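You operate a simulated robot arm through the tools that you are given. There is no shell and no other tool. Be economical: measure what you need, move in short steps, check, and stop when the job is done.

Carry out the task below with a simulated two-armed robot. There is one attempt and no reset: what you move stays moved.

TASK
Open the upper drawer, fetch the teal shim with the smallest size on its label from the table top and set it in the inside of the upper drawer, then shut the drawer. Take the grease cartridge from the table top and leave it on top of the brown carton there. Switch the pawl lever on. Open the low door, take the 10 MICRON filter element from the upper shelf of the store bay and put it on the middle shelf of the tool stand, then shut the door. Push the slug drawer shut. Take the shim that says "5 MM" from the middle of the framing bench and put it on the middle shelf of the tool stand. Put the gusset plate on the middle of the framing bench away on the third shelf from the bottom of the stud rack. The order is free. Set down upright: filter element. The pawl lever goes to its stop.

Only the result counts: the job must be done as asked and must still hold three seconds after the hand-in. Knocking over, shifting, dropping, spilling or breaking anything else fails it.

THE ROBOT
Two 7-joint arms with fingered hands on one trunk, on a base that drives. Base frame: it is fixed to the floor where the robot stands at the start and does not move with it; the origin is under the middle of the robot, x ahead of it, y to its left, z up. Units: cm, rad, N and s.
The left shoulder is at the start at [7, 12.5, 105], the right one opposite. With the tool pointing down near the work surface each hand reaches from about 10 to 76 cm from the robot's upright axis, wherever it stands, measured 20 degrees to its own side. Places, roughly: carton [-275, 225, 100]; filter element [-350, 400, 50]; grease cartridge [-275, 250, 100]; gusset plate [-125, 25, 75]; inside of the upper drawer [90, 10, 70]; low door [-340, 400, 50]; middle shelf of the tool stand [-140, 340, 50]; pawl lever [-220, 130, 100]; shim [-125, 25, 75]; slug drawer [-320, 370, 80]; teal shim [-250, 250, 100]; third shelf of the stud rack [120, -30, 100]; upper drawer [80, 10, 70]. Payload 4 kg a hand.
The TCP of each hand is the grasp point between the finger pads, 2.9 cm short of the fingertips. In the tool frame z runs along the fingers and y along their closing line. The gripper opens to 10 cm. The gripper's body begins 3.4 cm behind the TCP. The gripper is a hand of 5 fingers: y runs from the thumb to the fingers, the wrist lies at [-1.5, -10.5, -17.7] in the tool frame.
Orientation is that of the tool frame in the base frame, as a unit quaternion [x, y, z, w]. With the fingers straight down and the wrist toward the robot, the tool's x, y and z point along [0, 1, 0], [1, 0, 0] and [0, 0, -1] of the base frame.

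THE INTERFACE
- The arms move only by the tool send_rows. It takes "left_steps", "right_steps" or both (then of equal length, played together; a hand with none holds still); each is a list of rows, each an object of numbers (a shift or turn left out is 0): "rx", "ry", "rz": the turn, a rotation vector about the tool's x, y, z in units of 8 degrees (1.0 is 8 degrees); "x", "y", "z": the shift along the tool's x, y, z in units of 25 mm (1.0 is 25 mm). In form: [{"rx": .., "ry": .., "rz": .., "x": .., "y": .., "z": ..}, ...]. A call has 1 to 10 rows; each row shifts and turns the commanded pose from where the row before left it, along the tool's axes as they then stand. A call with a number of a shift or a turn outside -1 to 1 is refused whole. A row lasts 0.2 s, in which the tool goes at most 5 cm and 0.15 rad; a call with a longer step from one row to the next is refused whole. Where a pose cannot be reached the arm comes as near as it can. A force on the tool above 40 N (or 10 N above the force at the start of the call, whichever is more), or a blocked arm, ends the call early, and 0.2 s more pass. In this call time passes only in rows, and 0.2 s behind the last. The reply holds the time, the measured pose of the TCP, the force on the tool along the base axes, the opening and the grip force, in the units named above and with some noise, with the torque about the TCP (base axes, N m) and any sound that the robot's microphone picked up.
- Cameras (640 x 400 px; columns grow to the right, rows downward): "scene" is now at [15.86, 0.13, 117.26]; the picture's right is [0.05, -1.00, 0.00], its down [-0.59, -0.03, -0.81] and it looks along [0.81, 0.04, -0.59] (base axes); focal length 278 px, centre (320, 200). "left" rides on the left gripper at [-6.6, -8.6, -12.1] in its tool frame; the picture's right is [-0.76, -0.31, 0.58], its down [0.59, -0.70, 0.40] and it looks along [0.28, 0.64, 0.71] (tool axes); focal length 247 px, centre (320, 200). "right" rides on the right gripper at [6.6, -8.6, -12.1] in its tool frame; the picture's right is [-0.76, 0.31, -0.58], its down [-0.59, -0.70, 0.40] and it looks along [-0.28, 0.64, 0.71] (tool axes); focal length 247 px, centre (320, 200). There is no depth. A picture from a camera that has moved, and an enlarged one, comes with that camera's place and axes in the base frame and with its lens. The place of the scene camera against the robot may be out by one fixed shift of up to 1.8 cm in any direction.
- snapshot(camera): a new picture of that camera. It takes no simulated time.
- raise_lower(by): slides the trunk up (or, below 0, down) by that many cm; the arms and the scene camera ride with it, the base frame stays. It gives what a move gives, with no picture.
- roll_base(legs): drives the robot by 1 to 6 legs, each [ahead, turn to the left] in cm and rad, along the robot's own axes; the way and the turn of a leg run together, so that a leg with both is an arc; at most 150 cm and 3.142 rad a leg. The arms and the cameras ride along, it lands a little off, and it stops where it bumps. It gives what a move gives.
- move_fingers(index, middle, ring, little, thumb_bend, thumb_turn, hand): sets how far each is bent, from 0 (flat) to 1 (curled in); at 0.3 the hand is open as for a grip, at 0.7 the pads meet at the TCP. One left out holds its place. A second passes; each finger stops where it meets its share of the squeeze, and holds until it gets a number again. It is the only way to open and close the hand. It gives what a move gives, with no picture; readings hold the bend of each and the force on index, middle, ring, little, thumb and palm. thumb_turn goes from beside the hand (0) to across from the fingers (1), as for a grip.
- head_to(pan, tilt): turns the head with the scene camera to pan (to the left, within 1.396 rad either way) and tilt (down, from -0.506 to 1.204), counted from straight ahead of the robot. It gives what a move gives.
- inspect(camera, box): a new picture of the part [left, top, right, bottom] of that camera's present view, enlarged. It takes no simulated time.
- sign_off(): hands the job in; it is judged then, once.

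Work in short steps. Places have to be worked out from the pictures, the camera data and where the tool is seen: move nearer, look again, correct. Check each grasp and each placing, and mend what went wrong. You have 483 turns and 226 pictures in all, those below and enlarged ones among them. Open the grippers and draw the arms clear of the work before you hand the job in, unless the task says otherwise; then end with one line.

The tools are called after "Call:" as name(argument=value, ...) on one line, values as JSON. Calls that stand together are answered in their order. send_rows: Moves the arms, as the interface text tells. Its arguments: {"type":"object","properties":{"left_steps":{"type":"array","items":{"type":"object","properties":{"rx":{"type":"number"},"ry":{"type":"number"},"rz":{"type":"number"},"x":{"type":"number"},"y":{"type":"number"},"z":{"type":"number"}}}},"right_steps":{"type":"array","items":{"type":"object","properties":{"rx":{"type":"number"},"ry":{"type":"number"},"rz":{"type":"number"},"x":{"type":"number"},"y":{"type":"number"},"z":{"type":"number"}}}}},"required":[]} The other tools are called the same way: raise_lower (by) slides the trunk up or down; move_fingers (index, middle, ring, little, thumb_bend, thumb_turn, hand) moves the fingers one by one; roll_base (legs) drives the base; head_to (pan, tilt) turns the head that bears the scene camera; snapshot (camera) takes a picture; inspect (camera, box) takes an enlarged picture of a part of a camera's view; sign_off () hands the job in.

At the start:

```text
t: 0.0
left_ee_pos: [48.27, 12.56, 100.27]
left_orientation: [0.707, 0.707, 0.0, -0.001]
left_force: [1.2, 0.3, -0.3]
left_wrist_torque: [-0.01, -0.01, 0.01]
left_gripper_width: 9.97
left_grasp_force: 0.0
left_shape: jaw
left_bend: [0.3, 0.3, 0.3, 0.3, 0.3, 0.98]
left_finger forces: [0.1, 0.0, 0.0, 0.0, 0.2, 0.0]
right_ee_pos: [47.88, -18.15, 102.78]
right_orientation: [0.707, 0.707, -0.001, -0.001]
right_force: [-0.1, 0.2, 0.8]
right_wrist_torque: [0.01, -0.01, -0.02]
right_gripper_width: 9.97
right_grasp_force: 0.1
right_shape: jaw
right_bend: [0.3, 0.3, 0.3, 0.3, 0.3, 0.98]
right_finger forces: [0.0, 0.0, 0.0, 0.1, 0.1, 0.0]
trunk travel left (down, up): [-25.0, 49.7]
robot x, y, heading: [0.44, -0.11, -0.002]
head pan, tilt: [0.054, 0.627]
```

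scene: 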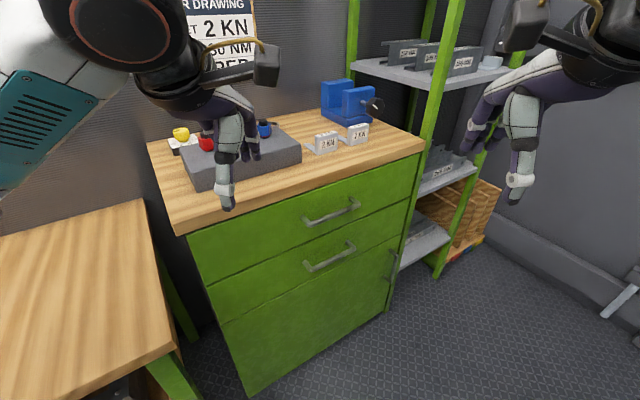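
right: 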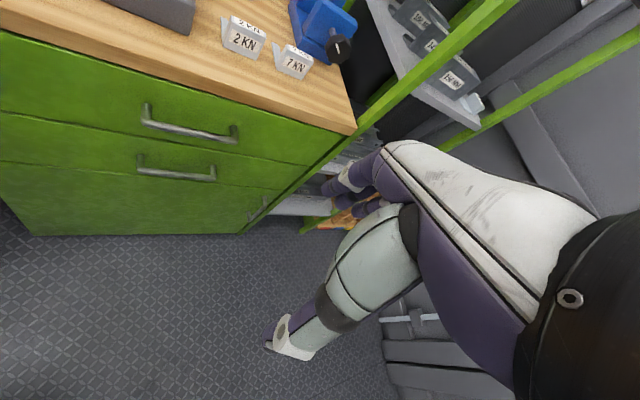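
left: 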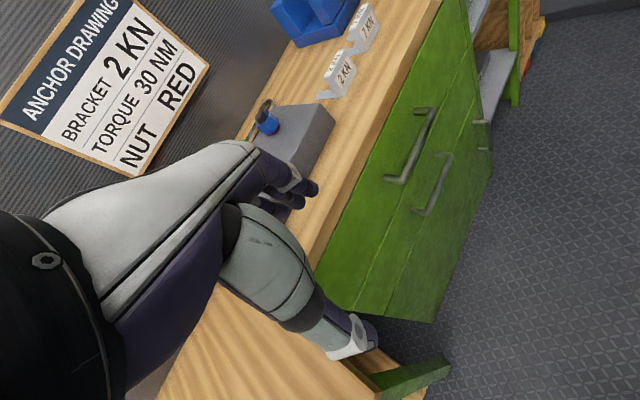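

I'll look around first: the pictures show the drawer cabinet turned about 30° from my heading, with the rack behind it on the right. I turn the head to see the wider room.

Call:
head_to(pan=-0.4, tilt=0.35)

Call:
snapshot(camera="scene")

```text
t: 0.9
left_ee_pos: [48.34, 12.5, 100.46]
left_orientation: [0.707, 0.707, -0.001, -0.001]
left_force: [-0.3, -0.4, 0.0]
left_wrist_torque: [0.02, -0.04, 0.0]
left_gripper_width: 10.02
left_grasp_force: 0.1
left_shape: jaw
left_bend: [0.3, 0.3, 0.3, 0.3, 0.3, 0.98]
left_finger forces: [0.0, 0.0, 0.0, 0.0, 0.0, 0.0]
right_ee_pos: [47.88, -18.06, 102.96]
right_orientation: [0.707, 0.707, -0.001, -0.001]
right_force: [-0.2, 0.4, 0.3]
right_wrist_torque: [0.0, 0.0, -0.02]
right_gripper_width: 9.99
right_grasp_force: 0.1
right_shape: jaw
right_bend: [0.3, 0.3, 0.3, 0.3, 0.3, 0.98]
right_finger forces: [0.1, 0.0, 0.0, 0.0, 0.0, 0.1]
trunk travel left (down, up): [-25.0, 49.7]
robot x, y, heading: [-0.02, -0.2, -0.001]
head pan, tilt: [-0.4, 0.351]
```

```text
222 pictures are left
camera scene: at [15.7, -3.97, 119.77], right [-0.39, -0.92, 0.0], down [-0.32, 0.13, -0.94], along [0.87, -0.36, -0.34], focal length 278 px, centre (320, 200)
```

scene: 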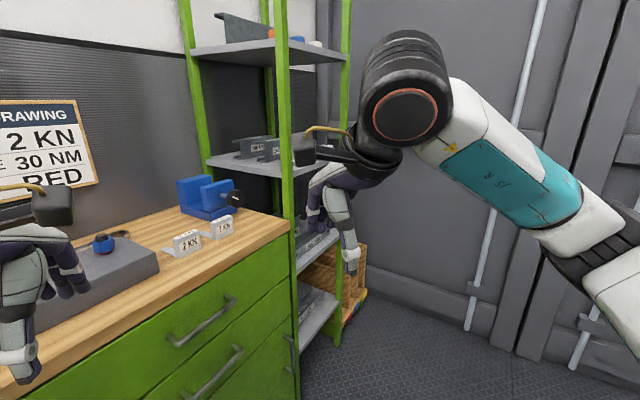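

The rack's third shelf is at about z 100, and the cabinet face normal points along about (-0.84, -0.54). I drive to stand square in front of the upper drawer, with its handle ahead and to my right.

Call:
roll_base(legs=[[0, -0.675], [25, 0], [0, 1.24]])

Call:
head_to(pan=-0.15, tilt=0.75)

Call:
snapshot(camera="scene")

Call:
snapshot(camera="right")

```text
t: 7.8
left_ee_pos: [52.25, 21.86, 100.36]
left_orientation: [0.47, 0.882, -0.001, 0.0]
left_force: [0.7, -0.6, 0.3]
left_wrist_torque: [-0.03, 0.0, -0.03]
left_gripper_width: 9.97
left_grasp_force: 0.2
left_shape: jaw
left_bend: [0.3, 0.3, 0.3, 0.3, 0.3, 0.98]
left_finger forces: [0.0, 0.1, 0.0, 0.1, 0.1, 0.0]
right_ee_pos: [68.82, -3.69, 103.01]
right_orientation: [0.471, 0.882, 0.0, -0.001]
right_force: [-0.4, -0.4, -0.1]
right_wrist_torque: [0.04, 0.0, 0.02]
right_gripper_width: 9.97
right_grasp_force: 0.1
right_shape: jaw
right_bend: [0.3, 0.3, 0.3, 0.3, 0.3, 0.98]
right_finger forces: [0.0, 0.0, 0.0, 0.0, 0.0, 0.0]
trunk travel left (down, up): [-25.0, 49.7]
robot x, y, heading: [19.02, -15.51, 0.593]
head pan, tilt: [-0.4, 0.351]
```

```text
t: 8.7
left_ee_pos: [52.29, 21.88, 100.39]
left_orientation: [0.471, 0.882, 0.0, 0.0]
left_force: [-0.4, -0.9, -0.5]
left_wrist_torque: [-0.02, 0.02, 0.02]
left_gripper_width: 10.0
left_grasp_force: 0.0
left_shape: jaw
left_bend: [0.3, 0.3, 0.3, 0.3, 0.3, 0.98]
left_finger forces: [0.0, 0.0, 0.0, 0.1, 0.0, 0.0]
right_ee_pos: [68.88, -3.84, 103.01]
right_orientation: [0.471, 0.882, -0.001, 0.0]
right_force: [-0.3, 0.0, -0.7]
right_wrist_torque: [-0.03, -0.02, -0.02]
right_gripper_width: 9.97
right_grasp_force: 0.1
right_shape: jaw
right_bend: [0.3, 0.3, 0.3, 0.3, 0.3, 0.98]
right_finger forces: [0.0, 0.0, 0.1, 0.0, 0.1, 0.1]
trunk travel left (down, up): [-25.0, 49.7]
robot x, y, heading: [19.22, -15.19, 0.591]
head pan, tilt: [-0.15, 0.75]
```

```text
221 pictures are left
camera scene: at [32.23, -7.41, 116.21], right [0.43, -0.9, 0.0], down [-0.62, -0.29, -0.73], along [0.66, 0.31, -0.68], focal length 278 px, centre (320, 200)
```

scene: 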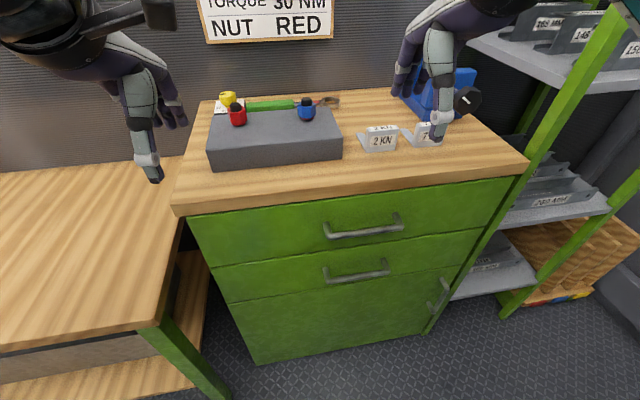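

```text
220 pictures are left
camera right: at [58.02, -2.99, 115.09], right [0.68, -0.46, 0.58], down [-0.26, -0.88, -0.4], along [0.69, 0.12, -0.71], focal length 247 px, centre (320, 200)
```

right: 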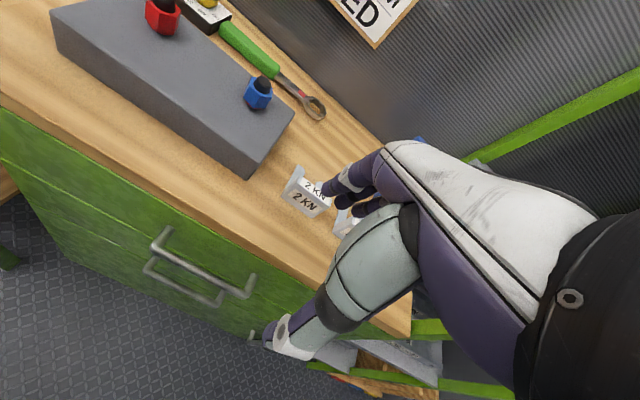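

Handle of the upper drawer triangulates to about [69.4, 0.2, 73.8], 16 cm long, running perpendicular to my heading. I tilt the right hand toward horizontal to pinch the bar from above and below.

Call:
send_rows(right_steps=[{"rx": -1, "y": -0.8}, {"rx": -1, "y": -0.8}, {"rx": -1, "y": -0.8}, {"rx": -1, "y": -0.8}, {"rx": -1}, {"rx": -1}, {"rx": -1}, {"rx": -1}, {"rx": -1}, {"rx": -1}])

```text
t: 10.9
left_ee_pos: [52.29, 21.92, 100.36]
left_orientation: [0.47, 0.883, -0.001, 0.0]
left_force: [-0.4, 0.1, 0.1]
left_wrist_torque: [0.0, -0.01, -0.02]
left_gripper_width: 10.0
left_grasp_force: 0.3
left_shape: jaw
left_bend: [0.3, 0.3, 0.3, 0.3, 0.3, 0.98]
left_finger forces: [0.0, 0.0, 0.0, 0.0, 0.1, 0.1]
right_ee_pos: [74.62, -3.15, 108.26]
right_orientation: [0.422, 0.795, 0.385, 0.204]
right_force: [0.3, -0.4, -0.8]
right_wrist_torque: [0.01, -0.01, -0.01]
right_gripper_width: 9.99
right_grasp_force: 0.0
right_shape: jaw
right_bend: [0.3, 0.3, 0.3, 0.3, 0.3, 0.98]
right_finger forces: [0.0, 0.1, 0.0, 0.1, 0.0, 0.0]
right hand out of reach, approached as far as the arm can: row 2, 3, 4, 5, 6, 7, 8, 9, 10
trunk travel left (down, up): [-25.0, 49.7]
robot x, y, heading: [19.27, -15.52, 0.591]
head pan, tilt: [-0.15, 0.75]
```

The arm couldn't hold that pose this high and far out. I check whether lowering the hand helps, with one pair of small rows.

Call:
send_rows(right_steps=[{"y": -1}, {"y": -1}, {"y": -1}, {"y": -1}])

```text
t: 11.9
left_ee_pos: [52.31, 21.9, 100.36]
left_orientation: [0.47, 0.883, -0.001, 0.0]
left_force: [-0.1, 0.2, -0.2]
left_wrist_torque: [0.02, -0.02, -0.01]
left_gripper_width: 9.97
left_grasp_force: 0.1
left_shape: jaw
left_bend: [0.3, 0.3, 0.3, 0.3, 0.3, 0.98]
left_finger forces: [0.0, 0.0, 0.1, 0.0, 0.0, 0.1]
right_ee_pos: [74.5, -3.08, 108.23]
right_orientation: [0.423, 0.795, 0.384, 0.204]
right_force: [-0.4, 0.4, -0.3]
right_wrist_torque: [0.02, -0.02, 0.03]
right_gripper_width: 9.99
right_grasp_force: 0.1
right_shape: jaw
right_bend: [0.3, 0.3, 0.3, 0.3, 0.3, 0.98]
right_finger forces: [0.0, 0.0, 0.0, 0.1, 0.0, 0.1]
right hand out of reach, approached as far as the arm can: row 1, 2, 3, 4
trunk travel left (down, up): [-25.0, 49.7]
robot x, y, heading: [18.92, -15.43, 0.588]
head pan, tilt: [-0.15, 0.75]
```

No movement, so this looks like a joint limit. I turn the tilt back some rows and see where it becomes reachable.

Call:
send_rows(right_steps=[{"rx": 1}, {"rx": 1}, {"rx": 1}, {"rx": 1}, {"rx": 1}])

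```text
t: 13.1
left_ee_pos: [52.38, 21.92, 100.38]
left_orientation: [0.47, 0.883, -0.001, -0.001]
left_force: [-1.0, 0.3, 0.0]
left_wrist_torque: [0.02, 0.01, 0.02]
left_gripper_width: 10.0
left_grasp_force: 0.1
left_shape: jaw
left_bend: [0.3, 0.3, 0.3, 0.3, 0.3, 0.98]
left_finger forces: [0.1, 0.0, 0.0, 0.0, 0.0, 0.1]
right_ee_pos: [74.41, -2.96, 108.1]
right_orientation: [0.468, 0.878, 0.088, 0.048]
right_force: [0.5, 0.5, 0.3]
right_wrist_torque: [-0.02, -0.02, -0.02]
right_gripper_width: 9.97
right_grasp_force: 0.1
right_shape: jaw
right_bend: [0.3, 0.3, 0.3, 0.3, 0.3, 0.98]
right_finger forces: [0.0, 0.0, 0.0, 0.1, 0.0, 0.1]
trunk travel left (down, up): [-25.0, 49.7]
robot x, y, heading: [18.66, -15.24, 0.592]
head pan, tilt: [-0.15, 0.75]
```

Each call starts from the measured pose; the hand is now tilted only 12°. I first lower and retract the hand in front of the drawer before tilting again.

Call:
send_rows(right_steps=[{"x": 0.24, "y": -0.62, "z": 0.81}, {"x": 0.24, "y": -0.62, "z": 0.81}, {"x": 0.24, "y": -0.62, "z": 0.81}, {"x": 0.24, "y": -0.62, "z": 0.81}, {"x": 0.24, "y": -0.62, "z": 0.81}, {"x": 0.24, "y": -0.62, "z": 0.81}, {"x": 0.24, "y": -0.62, "z": 0.81}, {"x": 0.24, "y": -0.62, "z": 0.81}, {"x": 0.24, "y": -0.62, "z": 0.81}, {"x": 0.24, "y": -0.62, "z": 0.81}])

Call:
send_rows(right_steps=[{"rx": -1}, {"rx": -1}, {"rx": -1}, {"rx": -1}, {"rx": -1}, {"rx": -1}])

```text
t: 15.3
left_ee_pos: [52.07, 21.9, 100.54]
left_orientation: [0.47, 0.882, -0.001, 0.0]
left_force: [0.2, 0.5, 0.8]
left_wrist_torque: [-0.02, 0.03, -0.01]
left_gripper_width: 9.99
left_grasp_force: 0.1
left_shape: jaw
left_bend: [0.3, 0.3, 0.3, 0.3, 0.3, 0.98]
left_finger forces: [0.0, 0.0, 0.1, 0.0, 0.0, 0.1]
right_ee_pos: [65.88, -1.03, 86.88]
right_orientation: [0.467, 0.876, 0.109, 0.054]
right_force: [-5.6, -9.1, 23.3]
right_wrist_torque: [0.53, -1.46, -0.41]
right_gripper_width: 9.88
right_grasp_force: 0.0
right_shape: jaw
right_bend: [0.3, 0.3, 0.3, 0.3, 0.3, 0.98]
right_finger forces: [1.9, 20.4, 1.6, 0.0, 0.1, 0.0]
right hand out of reach, approached as far as the arm can: row 6, 7, 8, 9, 10
trunk travel left (down, up): [-25.0, 49.7]
robot x, y, heading: [19.28, -15.08, 0.595]
head pan, tilt: [-0.15, 0.75]
stopped in row 10 (right hand): the force on the tool passed its limit at 50 N (the readings are from after the stop); the commanded pose is now the measured one
```

```text
t: 16.7
left_ee_pos: [52.06, 21.79, 100.39]
left_orientation: [0.471, 0.882, 0.0, 0.0]
left_force: [-0.3, 0.6, 0.1]
left_wrist_torque: [0.0, 0.0, -0.01]
left_gripper_width: 9.97
left_grasp_force: 0.2
left_shape: jaw
left_bend: [0.3, 0.3, 0.3, 0.3, 0.3, 0.98]
left_finger forces: [0.0, 0.0, 0.0, 0.0, 0.0, 0.1]
right_ee_pos: [66.89, -0.11, 86.16]
right_orientation: [0.463, 0.867, 0.165, 0.085]
right_force: [-10.4, -9.1, 23.0]
right_wrist_torque: [0.56, -1.36, -0.37]
right_gripper_width: 9.84
right_grasp_force: 0.0
right_shape: jaw
right_bend: [0.3, 0.3, 0.3, 0.3, 0.3, 0.98]
right_finger forces: [1.6, 21.0, 0.9, 0.2, 0.1, 0.0]
right hand out of reach, approached as far as the arm can: row 1, 2, 3, 4, 5, 6
trunk travel left (down, up): [-25.0, 49.7]
robot x, y, heading: [19.04, -15.45, 0.592]
head pan, tilt: [-0.15, 0.75]
```

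The fingers touched the bench top because the retract was not fully followed. I lift straight up off it.

Call:
send_rows(right_steps=[{"z": -0.7, "y": 0.25}, {"z": -0.8, "y": 0.3}, {"z": -0.8, "y": 0.3}, {"z": -0.8, "y": 0.3}])

Call:
snapshot(camera="scene")

```text
t: 17.7
left_ee_pos: [52.21, 21.85, 100.48]
left_orientation: [0.471, 0.882, -0.001, -0.001]
left_force: [-0.5, -0.4, 0.2]
left_wrist_torque: [0.01, 0.03, -0.02]
left_gripper_width: 10.01
left_grasp_force: 0.2
left_shape: jaw
left_bend: [0.3, 0.3, 0.3, 0.3, 0.3, 0.98]
left_finger forces: [0.0, 0.0, 0.0, 0.1, 0.1, 0.0]
right_ee_pos: [67.54, 0.4, 93.9]
right_orientation: [0.463, 0.867, 0.162, 0.085]
right_force: [0.6, -0.1, -0.4]
right_wrist_torque: [0.0, 0.03, 0.01]
right_gripper_width: 9.99
right_grasp_force: 0.1
right_shape: jaw
right_bend: [0.3, 0.3, 0.3, 0.3, 0.3, 0.98]
right_finger forces: [0.1, 0.0, 0.0, 0.0, 0.1, 0.1]
right hand out of reach, approached as far as the arm can: row 1, 2
trunk travel left (down, up): [-25.0, 49.7]
robot x, y, heading: [18.83, -15.01, 0.588]
head pan, tilt: [-0.15, 0.75]
```

```text
219 pictures are left
camera scene: at [32.23, -7.4, 116.21], right [0.43, -0.9, 0.0], down [-0.62, -0.29, -0.73], along [0.66, 0.31, -0.68], focal length 278 px, centre (320, 200)
```

scene: 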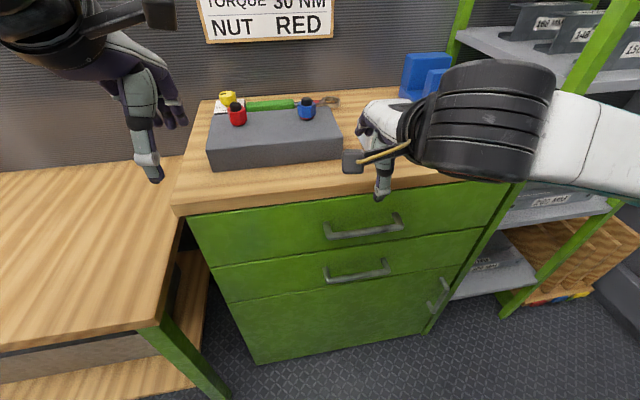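

The forearm comes in from the side, and the natural pose for a horizontal hand needs a lower shoulder. I back off and lower the trunk, then retry the tilt in free space.

Call:
roll_base(legs=[[-25, 0]])

Call:
raise_lower(by=-24)

Call:
send_rows(right_steps=[{"rx": -1}, {"rx": -1}, {"rx": -1}, {"rx": -1}, {"rx": -1}, {"rx": -1}, {"rx": -1}])

```text
t: 19.5
left_ee_pos: [31.41, 7.59, 100.4]
left_orientation: [0.473, 0.881, 0.0, 0.0]
left_force: [0.1, -0.1, -0.2]
left_wrist_torque: [0.0, 0.0, -0.03]
left_gripper_width: 9.99
left_grasp_force: 0.1
left_shape: jaw
left_bend: [0.3, 0.3, 0.3, 0.3, 0.3, 0.98]
left_finger forces: [0.0, 0.1, 0.0, 0.0, 0.1, 0.0]
right_ee_pos: [46.56, -13.84, 94.12]
right_orientation: [0.465, 0.866, 0.162, 0.085]
right_force: [-0.1, -0.3, -0.3]
right_wrist_torque: [0.0, 0.0, 0.02]
right_gripper_width: 9.97
right_grasp_force: 0.1
right_shape: jaw
right_bend: [0.3, 0.3, 0.3, 0.3, 0.3, 0.98]
right_finger forces: [0.1, 0.0, 0.0, 0.0, 0.0, 0.0]
trunk travel left (down, up): [-25.0, 49.7]
robot x, y, heading: [-2.31, -29.3, 0.584]
head pan, tilt: [-0.15, 0.75]
```

```text
t: 22.0
left_ee_pos: [31.46, 7.62, 76.41]
left_orientation: [0.474, 0.881, 0.0, 0.0]
left_force: [-0.4, 0.5, 0.4]
left_wrist_torque: [0.0, 0.04, 0.04]
left_gripper_width: 9.98
left_grasp_force: 0.1
left_shape: jaw
left_bend: [0.3, 0.3, 0.3, 0.3, 0.3, 0.98]
left_finger forces: [0.0, 0.0, 0.1, 0.0, 0.0, 0.0]
right_ee_pos: [49.33, -12.07, 57.19]
right_orientation: [0.473, 0.88, 0.027, 0.013]
right_force: [-0.1, 0.2, -0.2]
right_wrist_torque: [-0.02, -0.02, 0.0]
right_gripper_width: 9.99
right_grasp_force: 0.0
right_shape: jaw
right_bend: [0.3, 0.3, 0.3, 0.3, 0.3, 0.98]
right_finger forces: [0.0, 0.1, 0.1, 0.1, 0.0, 0.0]
trunk travel left (down, up): [-1.0, 73.7]
robot x, y, heading: [-2.49, -29.57, 0.585]
head pan, tilt: [-0.15, 0.75]
```

```text
t: 23.6
left_ee_pos: [31.39, 7.61, 76.41]
left_orientation: [0.473, 0.881, -0.001, -0.001]
left_force: [-0.3, 0.6, 0.1]
left_wrist_torque: [0.0, 0.0, 0.02]
left_gripper_width: 9.99
left_grasp_force: 0.1
left_shape: jaw
left_bend: [0.3, 0.3, 0.3, 0.3, 0.3, 0.98]
left_finger forces: [0.0, 0.0, 0.0, 0.0, 0.1, 0.0]
right_ee_pos: [50.57, -10.36, 56.75]
right_orientation: [0.467, 0.876, 0.107, 0.054]
right_force: [-0.4, -0.2, 0.0]
right_wrist_torque: [-0.01, 0.02, 0.01]
right_gripper_width: 10.0
right_grasp_force: 0.0
right_shape: jaw
right_bend: [0.3, 0.3, 0.3, 0.3, 0.3, 0.98]
right_finger forces: [0.0, 0.0, 0.0, 0.0, 0.1, 0.1]
right hand out of reach, approached as far as the arm can: row 1, 2, 3, 4, 5, 6, 7
trunk travel left (down, up): [-1.0, 73.7]
robot x, y, heading: [-1.97, -29.42, 0.586]
head pan, tilt: [-0.15, 0.75]
```

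Tilt seems limited when the hand is low relative to the shoulder. I test with both hands: the left tilts where it is, the right rises first.

Call:
send_rows(right_steps=[{"z": -1, "y": 0.25}, {"z": -1, "y": 0.25}, {"z": -1, "y": 0.25}, {"z": -1, "y": 0.25}, {"z": -1, "y": 0.25}, {"z": -1, "y": 0.25}, {"z": -1, "y": 0.25}, {"z": -1, "y": 0.25}], left_steps=[{"rx": -1}, {"rx": -1}, {"rx": -1}, {"rx": -1}, {"rx": -1}, {"rx": -1}, {"rx": -1}, {"rx": -1}])

Call:
send_rows(right_steps=[{"rx": -1}, {"rx": -1}, {"rx": -1}, {"rx": -1}, {"rx": -1}, {"rx": -1}, {"rx": -1}, {"rx": -1}])

```text
t: 25.4
left_ee_pos: [43.88, 10.76, 81.87]
left_orientation: [0.401, 0.748, 0.466, 0.25]
left_force: [0.6, 0.4, -0.4]
left_wrist_torque: [0.02, 0.02, 0.0]
left_gripper_width: 9.98
left_grasp_force: 0.0
left_shape: jaw
left_bend: [0.3, 0.3, 0.3, 0.3, 0.3, 0.98]
left_finger forces: [0.0, 0.1, 0.0, 0.0, 0.0, 0.0]
left hand out of reach, approached as far as the arm can: row 1, 2, 3, 4, 5, 6, 7
right_ee_pos: [51.28, -9.7, 77.16]
right_orientation: [0.468, 0.876, 0.106, 0.054]
right_force: [-0.1, -1.1, 0.2]
right_wrist_torque: [0.03, 0.05, -0.01]
right_gripper_width: 9.99
right_grasp_force: 0.1
right_shape: jaw
right_bend: [0.3, 0.3, 0.3, 0.3, 0.3, 0.98]
right_finger forces: [0.1, 0.1, 0.0, 0.0, 0.0, 0.1]
right hand out of reach, approached as far as the arm can: row 1, 2
trunk travel left (down, up): [-1.0, 73.7]
robot x, y, heading: [-2.14, -29.25, 0.586]
head pan, tilt: [-0.15, 0.75]
```

```text
t: 27.2
left_ee_pos: [43.99, 10.72, 81.85]
left_orientation: [0.401, 0.748, 0.466, 0.25]
left_force: [-0.7, 0.5, -0.4]
left_wrist_torque: [-0.01, 0.01, 0.01]
left_gripper_width: 10.0
left_grasp_force: 0.0
left_shape: jaw
left_bend: [0.3, 0.3, 0.3, 0.3, 0.3, 0.98]
left_finger forces: [0.1, 0.0, 0.0, 0.1, 0.0, 0.0]
right_ee_pos: [54.1, -4.67, 78.81]
right_orientation: [0.426, 0.824, 0.33, 0.173]
right_force: [-0.2, 0.0, -0.8]
right_wrist_torque: [0.02, 0.0, -0.04]
right_gripper_width: 9.99
right_grasp_force: 0.0
right_shape: jaw
right_bend: [0.3, 0.3, 0.3, 0.3, 0.3, 0.98]
right_finger forces: [0.0, 0.1, 0.0, 0.1, 0.0, 0.1]
right hand out of reach, approached as far as the arm can: row 1, 2, 3, 4, 5, 6, 7, 8
trunk travel left (down, up): [-1.0, 73.7]
robot x, y, heading: [-1.66, -29.37, 0.583]
head pan, tilt: [-0.15, 0.75]
```

The left hand did reach 64° tilt once it went about 60 cm out. I tilt it a bit more to see whether it holds there, and look.

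Call:
send_rows(left_steps=[{"rx": -1}, {"rx": -1}])

Call:
snapshot(camera="scene")

Call:
snapshot(camera="left")

```text
t: 27.8
left_ee_pos: [43.75, 10.7, 81.78]
left_orientation: [0.363, 0.675, 0.566, 0.304]
left_force: [1.1, -0.3, -0.2]
left_wrist_torque: [0.01, 0.0, 0.0]
left_gripper_width: 9.98
left_grasp_force: 0.0
left_shape: jaw
left_bend: [0.3, 0.3, 0.3, 0.3, 0.3, 0.98]
left_finger forces: [0.0, 0.1, 0.1, 0.0, 0.0, 0.0]
right_ee_pos: [54.07, -4.82, 78.83]
right_orientation: [0.427, 0.824, 0.33, 0.172]
right_force: [-0.1, -1.1, -0.4]
right_wrist_torque: [0.01, -0.02, -0.01]
right_gripper_width: 9.99
right_grasp_force: 0.1
right_shape: jaw
right_bend: [0.3, 0.3, 0.3, 0.3, 0.3, 0.98]
right_finger forces: [0.0, 0.0, 0.0, 0.1, 0.1, 0.0]
trunk travel left (down, up): [-1.0, 73.7]
robot x, y, heading: [-2.24, -29.56, 0.58]
head pan, tilt: [-0.15, 0.75]
```

```text
218 pictures are left
camera scene: at [19.8, -15.83, 90.84], right [0.42, -0.91, 0.0], down [-0.62, -0.29, -0.73], along [0.66, 0.31, -0.68], focal length 278 px, centre (320, 200)
```

scene: 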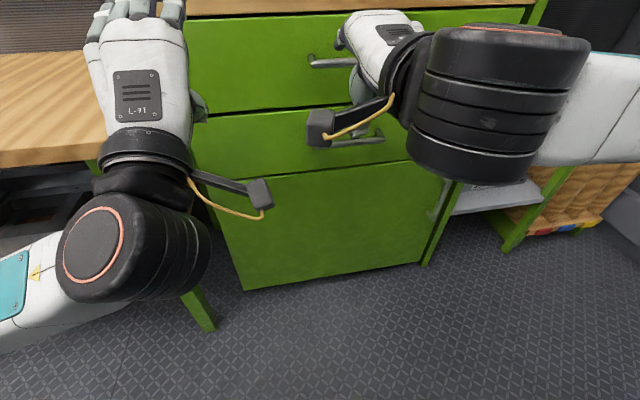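

```text
217 pictures are left
camera left: at [36.22, -2.12, 75.54], right [0.85, -0.35, -0.4], down [-0.1, 0.64, -0.76], along [0.52, 0.68, 0.51], focal length 247 px, centre (320, 200)
```

left: 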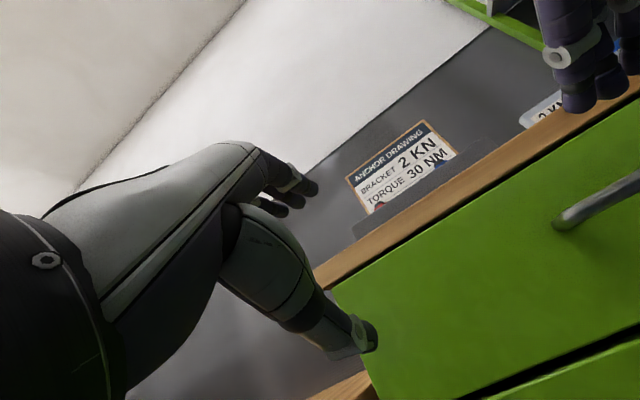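

Left hand now points 80° toward horizontal and is reachable. The handle is about 16 cm further ahead and 23 cm to the right of it, so I sidestep the base.

Call:
roll_base(legs=[[0, -1.316], [23.8, 0], [0, 1.316]])

Call:
head_to(pan=0.1, tilt=0.4)

Call:
snapshot(camera="scene")

Call:
snapshot(camera="left")

```text
t: 36.4
left_ee_pos: [62.63, -8.38, 81.96]
left_orientation: [0.38, 0.665, 0.558, 0.318]
left_force: [0.4, -0.3, 0.7]
left_wrist_torque: [0.0, 0.03, 0.0]
left_gripper_width: 9.97
left_grasp_force: 0.0
left_shape: jaw
left_bend: [0.3, 0.3, 0.3, 0.3, 0.3, 0.98]
left_finger forces: [0.0, 0.0, 0.1, 0.0, 0.0, 0.0]
right_ee_pos: [72.18, -24.48, 78.83]
right_orientation: [0.447, 0.813, 0.326, 0.181]
right_force: [-0.1, 0.6, 0.5]
right_wrist_torque: [-0.01, 0.02, 0.02]
right_gripper_width: 9.98
right_grasp_force: 0.1
right_shape: jaw
right_bend: [0.3, 0.3, 0.3, 0.3, 0.3, 0.98]
right_finger forces: [0.0, 0.0, 0.0, 0.0, 0.1, 0.0]
trunk travel left (down, up): [-1.0, 73.7]
robot x, y, heading: [14.85, -46.27, 0.529]
head pan, tilt: [-0.15, 0.75]
```

```text
t: 37.2
left_ee_pos: [62.63, -8.48, 81.91]
left_orientation: [0.379, 0.666, 0.558, 0.318]
left_force: [0.1, -0.6, -0.2]
left_wrist_torque: [0.01, -0.01, -0.03]
left_gripper_width: 9.97
left_grasp_force: 0.2
left_shape: jaw
left_bend: [0.3, 0.3, 0.3, 0.3, 0.3, 0.98]
left_finger forces: [0.0, 0.1, 0.1, 0.0, 0.1, 0.0]
right_ee_pos: [72.14, -24.36, 78.79]
right_orientation: [0.446, 0.814, 0.326, 0.179]
right_force: [-0.3, -0.3, -0.2]
right_wrist_torque: [-0.04, 0.0, 0.01]
right_gripper_width: 9.97
right_grasp_force: 0.0
right_shape: jaw
right_bend: [0.3, 0.3, 0.3, 0.3, 0.3, 0.98]
right_finger forces: [0.0, 0.0, 0.0, 0.0, 0.1, 0.0]
trunk travel left (down, up): [-1.0, 73.7]
robot x, y, heading: [14.67, -45.98, 0.53]
head pan, tilt: [0.099, 0.4]
```

```text
216 pictures are left
camera scene: at [37.1, -31.46, 93.95], right [0.59, -0.81, 0.0], down [-0.31, -0.23, -0.92], along [0.74, 0.54, -0.39], focal length 278 px, centre (320, 200)
```

scene: 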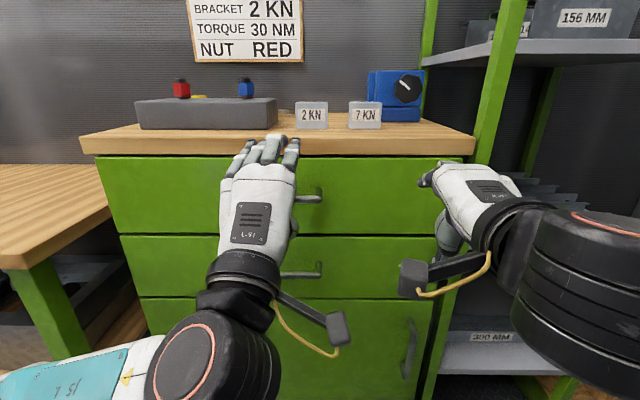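

```text
215 pictures are left
camera left: at [54.4, -20.93, 75.57], right [0.83, -0.39, -0.4], down [-0.07, 0.64, -0.76], along [0.56, 0.66, 0.51], focal length 247 px, centre (320, 200)
```

left: 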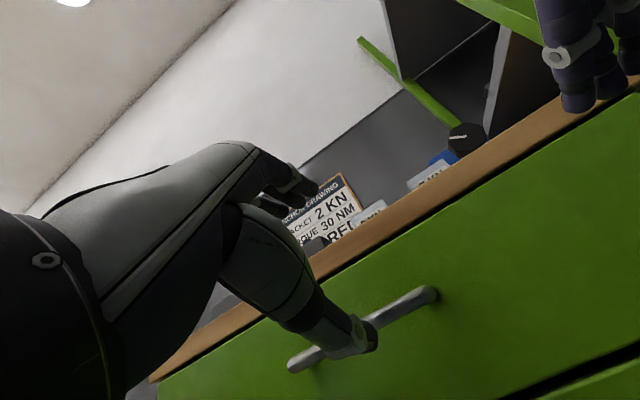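

Heading is 0.53 and the handle centre lies about 10 cm ahead, 4 cm left and 8 cm below the left TCP. I lower and shift left, then look.

Call:
send_rows(left_steps=[{"x": 0.4, "y": -0.8, "z": 0.14}, {"x": 0.4, "y": -0.8, "z": 0.14}, {"x": 0.4, "y": -0.8, "z": 0.14}, {"x": 0.4, "y": -0.8, "z": 0.14}])

Call:
snapshot(camera="left")

Call:
snapshot(camera="scene")

```text
t: 38.2
left_ee_pos: [60.76, -4.9, 73.74]
left_orientation: [0.38, 0.666, 0.558, 0.318]
left_force: [-1.1, 0.1, 0.0]
left_wrist_torque: [-0.02, -0.03, -0.02]
left_gripper_width: 9.98
left_grasp_force: 0.1
left_shape: jaw
left_bend: [0.3, 0.3, 0.3, 0.3, 0.3, 0.98]
left_finger forces: [0.0, 0.0, 0.0, 0.0, 0.0, 0.0]
right_ee_pos: [72.2, -24.4, 78.81]
right_orientation: [0.447, 0.814, 0.325, 0.179]
right_force: [-0.3, -1.2, -1.2]
right_wrist_torque: [0.03, 0.0, -0.05]
right_gripper_width: 10.0
right_grasp_force: 0.1
right_shape: jaw
right_bend: [0.3, 0.3, 0.3, 0.3, 0.3, 0.98]
right_finger forces: [0.0, 0.1, 0.0, 0.1, 0.0, 0.0]
trunk travel left (down, up): [-1.0, 73.7]
robot x, y, heading: [14.97, -46.53, 0.541]
head pan, tilt: [0.099, 0.4]
```

```text
214 pictures are left
camera left: at [52.54, -17.44, 67.4], right [0.83, -0.39, -0.4], down [-0.07, 0.64, -0.76], along [0.56, 0.66, 0.51], focal length 247 px, centre (320, 200)
```

left: 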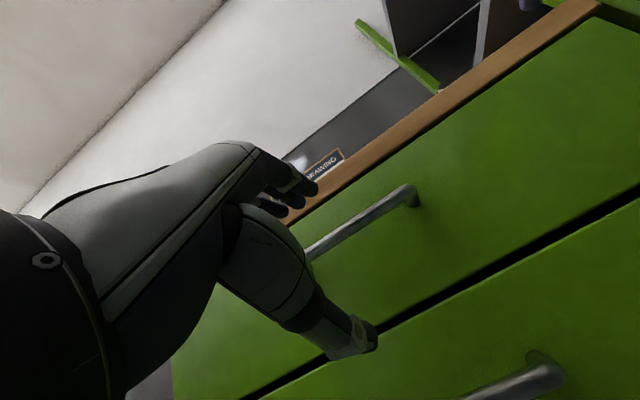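

```text
213 pictures are left
camera scene: at [37.1, -31.46, 93.95], right [0.59, -0.81, 0.0], down [-0.31, -0.23, -0.92], along [0.74, 0.55, -0.39], focal length 278 px, centre (320, 200)
```

scene: 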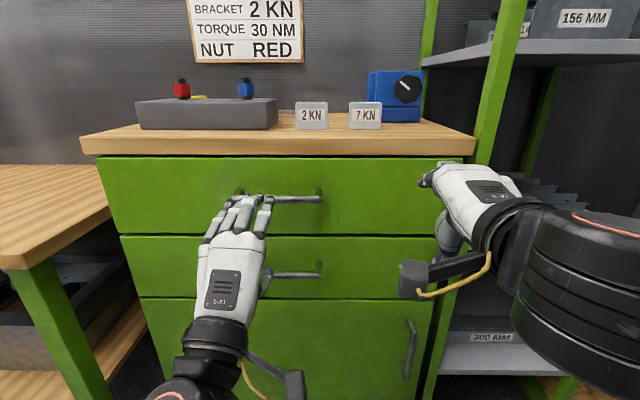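

The bar passes between finger and thumb level, with its centre about 11 cm ahead. I part-close the fingers so they clear the bench-top overhang, then advance 8 cm and look.

Call:
move_fingers(hand="left", index=0.42, middle=0.42, ring=0.42, little=0.42, thumb_bend=0.4)

Call:
send_rows(left_steps=[{"z": 0.8, "y": 0.18}, {"z": 0.8, "y": 0.18}, {"z": 0.8, "y": 0.18}, {"z": 0.8, "y": 0.18}])

Call:
snapshot(camera="left")

Call:
snapshot(camera="scene")

```text
t: 39.2
left_ee_pos: [60.81, -4.99, 73.77]
left_orientation: [0.379, 0.666, 0.558, 0.318]
left_force: [-0.3, -0.1, 1.0]
left_wrist_torque: [0.0, -0.02, -0.01]
left_gripper_width: 7.28
left_grasp_force: 0.0
left_shape: fingers
left_bend: [0.42, 0.42, 0.42, 0.42, 0.4, 0.98]
left_finger forces: [0.0, 0.0, 0.0, 0.1, 0.1, 0.0]
right_ee_pos: [72.2, -24.33, 78.82]
right_orientation: [0.447, 0.814, 0.326, 0.179]
right_force: [0.0, 0.3, 0.1]
right_wrist_torque: [0.01, 0.03, -0.04]
right_gripper_width: 10.01
right_grasp_force: 0.1
right_shape: jaw
right_bend: [0.3, 0.3, 0.3, 0.3, 0.3, 0.98]
right_finger forces: [0.0, 0.0, 0.1, 0.1, 0.0, 0.0]
trunk travel left (down, up): [-1.0, 73.7]
robot x, y, heading: [14.96, -46.25, 0.535]
head pan, tilt: [0.099, 0.4]
```

```text
t: 40.2
left_ee_pos: [67.56, -0.74, 74.18]
left_orientation: [0.38, 0.666, 0.558, 0.318]
left_force: [0.1, -0.5, 0.1]
left_wrist_torque: [0.03, -0.01, -0.01]
left_gripper_width: 7.32
left_grasp_force: 0.1
left_shape: fingers
left_bend: [0.42, 0.42, 0.42, 0.42, 0.4, 0.98]
left_finger forces: [0.4, 0.0, 0.0, 0.1, 0.0, 0.0]
right_ee_pos: [72.12, -24.36, 78.75]
right_orientation: [0.447, 0.814, 0.326, 0.18]
right_force: [-0.7, 0.2, 1.3]
right_wrist_torque: [0.0, 0.01, 0.0]
right_gripper_width: 9.99
right_grasp_force: 0.0
right_shape: jaw
right_bend: [0.3, 0.3, 0.3, 0.3, 0.3, 0.98]
right_finger forces: [0.0, 0.1, 0.1, 0.0, 0.0, 0.0]
trunk travel left (down, up): [-1.0, 73.7]
robot x, y, heading: [14.62, -46.23, 0.535]
head pan, tilt: [0.099, 0.4]
```

```text
212 pictures are left
camera left: at [59.35, -13.31, 67.86], right [0.83, -0.39, -0.4], down [-0.07, 0.64, -0.76], along [0.56, 0.66, 0.51], focal length 247 px, centre (320, 200)
```

left: 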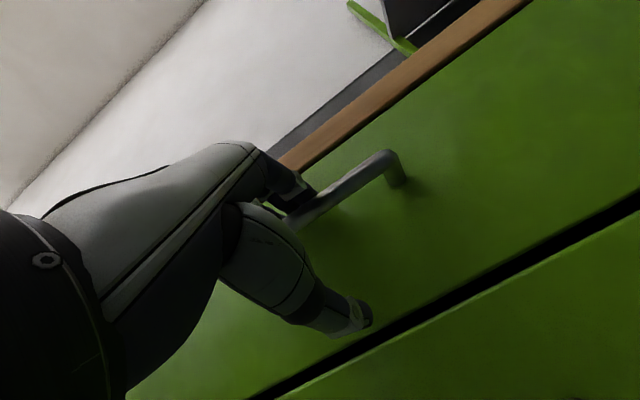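

```text
211 pictures are left
camera scene: at [37.08, -31.46, 93.96], right [0.59, -0.81, 0.0], down [-0.31, -0.23, -0.92], along [0.74, 0.55, -0.39], focal length 278 px, centre (320, 200)
```

scene: 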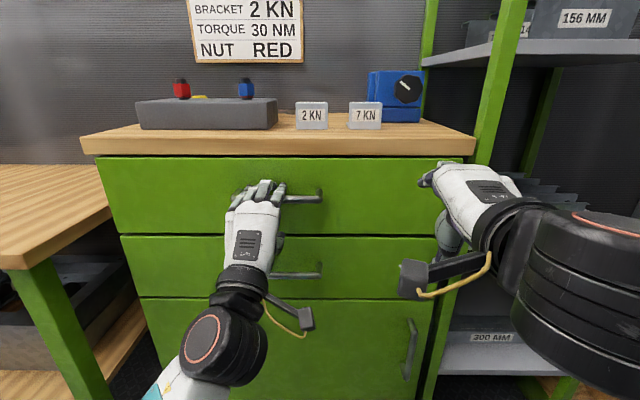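

The bar lies just under the fingers. I raise 1 cm and advance 2.5 cm more, then close.

Call:
send_rows(left_steps=[{"y": 0.5}, {"z": 0.5, "y": 0.1}, {"z": 0.5, "y": 0.1}])

Call:
snapshot(camera="left")

```text
t: 40.8
left_ee_pos: [68.06, -0.73, 75.8]
left_orientation: [0.38, 0.661, 0.563, 0.321]
left_force: [-17.4, -10.2, -0.8]
left_wrist_torque: [0.33, -0.59, 0.43]
left_gripper_width: 7.26
left_grasp_force: 9.7
left_shape: fingers
left_bend: [0.42, 0.46, 0.43, 0.42, 0.4, 0.98]
left_finger forces: [0.0, 15.7, 4.9, 0.1, 0.1, 0.0]
right_ee_pos: [72.0, -24.28, 78.94]
right_orientation: [0.446, 0.813, 0.327, 0.18]
right_force: [-0.6, -1.0, 0.1]
right_wrist_torque: [0.01, 0.02, -0.02]
right_gripper_width: 10.01
right_grasp_force: 0.0
right_shape: jaw
right_bend: [0.3, 0.3, 0.3, 0.3, 0.3, 0.98]
right_finger forces: [0.0, 0.1, 0.1, 0.0, 0.0, 0.0]
trunk travel left (down, up): [-1.0, 73.7]
robot x, y, heading: [15.02, -46.21, 0.534]
head pan, tilt: [0.099, 0.4]
stopped in row 2 (left hand): the force on the tool passed its limit at 53 N (the readings are from after the stop); the commanded pose is now the measured one
```

```text
210 pictures are left
camera left: at [59.83, -13.18, 69.37], right [0.83, -0.39, -0.4], down [-0.06, 0.65, -0.76], along [0.55, 0.65, 0.52], focal length 247 px, centre (320, 200)
```

left: 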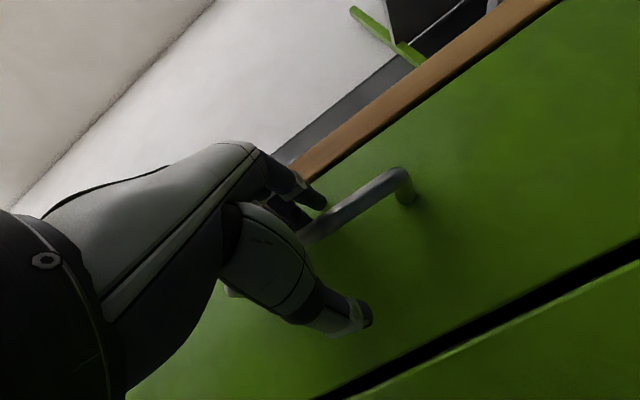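

Middle finger meets something ahead, probably the drawer face, with the fingers above the bar. I back off slightly and close the hand to see whether it captures the bar.

Call:
send_rows(left_steps=[{"z": -0.12}])

Call:
move_fingers(hand="left", index=0.7, middle=0.7, ring=0.7, little=0.7, thumb_bend=0.7)

Call:
snapshot(camera="left")

```text
t: 41.2
left_ee_pos: [67.94, -0.8, 75.79]
left_orientation: [0.38, 0.662, 0.561, 0.32]
left_force: [-10.5, -5.3, -0.8]
left_wrist_torque: [0.14, -0.31, 0.24]
left_gripper_width: 7.25
left_grasp_force: 5.7
left_shape: fingers
left_bend: [0.42, 0.45, 0.42, 0.42, 0.4, 0.98]
left_finger forces: [0.1, 11.6, 0.0, 0.0, 0.0, 0.1]
right_ee_pos: [72.12, -24.4, 78.92]
right_orientation: [0.447, 0.813, 0.325, 0.18]
right_force: [0.5, 0.2, 0.0]
right_wrist_torque: [0.01, -0.03, -0.01]
right_gripper_width: 9.97
right_grasp_force: 0.1
right_shape: jaw
right_bend: [0.3, 0.3, 0.3, 0.3, 0.3, 0.98]
right_finger forces: [0.1, 0.0, 0.0, 0.0, 0.0, 0.1]
trunk travel left (down, up): [-1.0, 73.7]
robot x, y, heading: [14.7, -46.08, 0.534]
head pan, tilt: [0.099, 0.4]
```

```text
t: 42.2
left_ee_pos: [67.9, -0.75, 75.94]
left_orientation: [0.379, 0.662, 0.562, 0.319]
left_force: [2.8, 2.5, 19.6]
left_wrist_torque: [0.27, 0.17, -0.03]
left_gripper_width: 0.94
left_grasp_force: 9.9
left_shape: fingers
left_bend: [0.64, 0.69, 0.69, 0.65, 0.7, 0.98]
left_finger forces: [8.8, 0.7, 1.8, 8.5, 0.0, 0.0]
right_ee_pos: [72.0, -24.39, 78.77]
right_orientation: [0.447, 0.814, 0.327, 0.179]
right_force: [1.0, 0.1, 1.0]
right_wrist_torque: [0.0, -0.01, 0.0]
right_gripper_width: 10.01
right_grasp_force: 0.1
right_shape: jaw
right_bend: [0.3, 0.3, 0.3, 0.3, 0.3, 0.98]
right_finger forces: [0.1, 0.0, 0.0, 0.0, 0.1, 0.0]
trunk travel left (down, up): [-1.0, 73.7]
robot x, y, heading: [14.78, -46.48, 0.538]
head pan, tilt: [0.099, 0.4]
```

```text
209 pictures are left
camera left: at [59.73, -13.25, 69.44], right [0.83, -0.39, -0.4], down [-0.06, 0.65, -0.76], along [0.55, 0.65, 0.52], focal length 247 px, centre (320, 200)
```

left: 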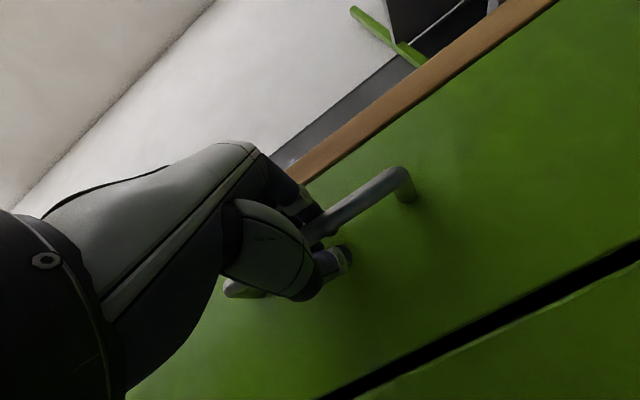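

Fingers bear on the bar from above with the thumb below. I curl tighter and pull back gently by driving the base.

Call:
move_fingers(hand="left", index=0.85, middle=0.85, ring=0.85, little=0.85, thumb_bend=0.85)

Call:
send_rows(left_steps=[{"z": -0.5, "y": -0.1}, {"z": -0.5, "y": -0.1}, {"z": -0.5, "y": -0.1}, {"z": -0.5, "y": -0.1}])

Call:
snapshot(camera="scene")

```text
t: 43.2
left_ee_pos: [67.84, -0.98, 76.36]
left_orientation: [0.378, 0.659, 0.564, 0.322]
left_force: [-0.7, 4.0, 34.1]
left_wrist_torque: [0.92, 0.72, -0.52]
left_gripper_width: 0.0
left_grasp_force: 19.4
left_shape: fingers
left_bend: [0.83, 0.83, 0.82, 0.83, 0.81, 0.96]
left_finger forces: [0.0, 8.6, 14.0, 16.2, 0.1, 0.0]
right_ee_pos: [72.05, -24.49, 79.07]
right_orientation: [0.447, 0.813, 0.327, 0.181]
right_force: [-0.2, -0.1, 0.0]
right_wrist_torque: [-0.04, 0.0, -0.01]
right_gripper_width: 10.0
right_grasp_force: 0.1
right_shape: jaw
right_bend: [0.3, 0.3, 0.3, 0.3, 0.3, 0.98]
right_finger forces: [0.1, 0.1, 0.0, 0.0, 0.1, 0.0]
trunk travel left (down, up): [-1.0, 73.7]
robot x, y, heading: [14.52, -46.27, 0.537]
head pan, tilt: [0.099, 0.4]
```

```text
t: 44.2
left_ee_pos: [63.42, -3.95, 76.42]
left_orientation: [0.381, 0.654, 0.567, 0.325]
left_force: [10.0, -13.0, 38.6]
left_wrist_torque: [0.97, 0.93, -0.49]
left_gripper_width: 0.0
left_grasp_force: 19.9
left_shape: fingers
left_bend: [0.83, 0.83, 0.82, 0.83, 0.81, 0.96]
left_finger forces: [0.1, 9.6, 14.1, 16.4, 0.0, 0.1]
right_ee_pos: [72.03, -24.63, 79.03]
right_orientation: [0.446, 0.813, 0.328, 0.179]
right_force: [-0.5, -0.2, 0.3]
right_wrist_torque: [0.01, 0.03, 0.01]
right_gripper_width: 9.98
right_grasp_force: 0.1
right_shape: jaw
right_bend: [0.3, 0.3, 0.3, 0.3, 0.3, 0.98]
right_finger forces: [0.0, 0.0, 0.0, 0.0, 0.0, 0.0]
trunk travel left (down, up): [-1.0, 73.7]
robot x, y, heading: [14.87, -46.16, 0.531]
head pan, tilt: [0.099, 0.4]
```

```text
208 pictures are left
camera scene: at [36.97, -31.73, 94.05], right [0.59, -0.81, 0.0], down [-0.31, -0.23, -0.92], along [0.74, 0.55, -0.39], focal length 278 px, centre (320, 200)
```

scene: 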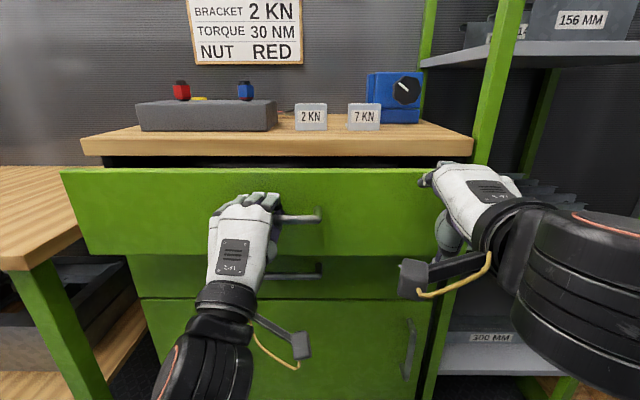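

The drawer is opening. I pull it the rest of the way by driving back.

Call:
roll_base(legs=[[-20, 0]])

Call:
snapshot(camera="scene")

```text
t: 45.6
left_ee_pos: [52.57, -10.8, 76.66]
left_orientation: [0.384, 0.647, 0.568, 0.333]
left_force: [3.1, -4.6, 12.9]
left_wrist_torque: [0.47, 0.39, -0.7]
left_gripper_width: 0.0
left_grasp_force: 39.4
left_shape: fingers
left_bend: [0.84, 0.83, 0.82, 0.83, 0.81, 0.94]
left_finger forces: [41.7, 5.6, 11.2, 19.0, 1.4, 0.0]
right_ee_pos: [61.2, -30.88, 78.96]
right_orientation: [0.447, 0.813, 0.326, 0.18]
right_force: [0.2, 0.3, 0.3]
right_wrist_torque: [0.0, 0.01, 0.0]
right_gripper_width: 10.01
right_grasp_force: 0.0
right_shape: jaw
right_bend: [0.3, 0.3, 0.3, 0.3, 0.3, 0.98]
right_finger forces: [0.1, 0.1, 0.0, 0.0, 0.0, 0.0]
trunk travel left (down, up): [-1.0, 73.7]
robot x, y, heading: [3.83, -52.46, 0.536]
head pan, tilt: [0.099, 0.4]
stopped in leg 1: the force on the tool passed its limit at 56 N (the readings are from after the stop); the commanded pose is now the measured one
```

```text
207 pictures are left
camera scene: at [26.16, -37.94, 93.96], right [0.59, -0.81, 0.0], down [-0.31, -0.23, -0.92], along [0.74, 0.55, -0.39], focal length 278 px, centre (320, 200)
```

scene: 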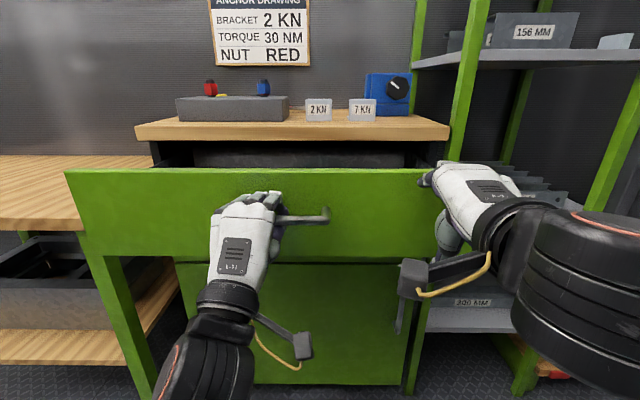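

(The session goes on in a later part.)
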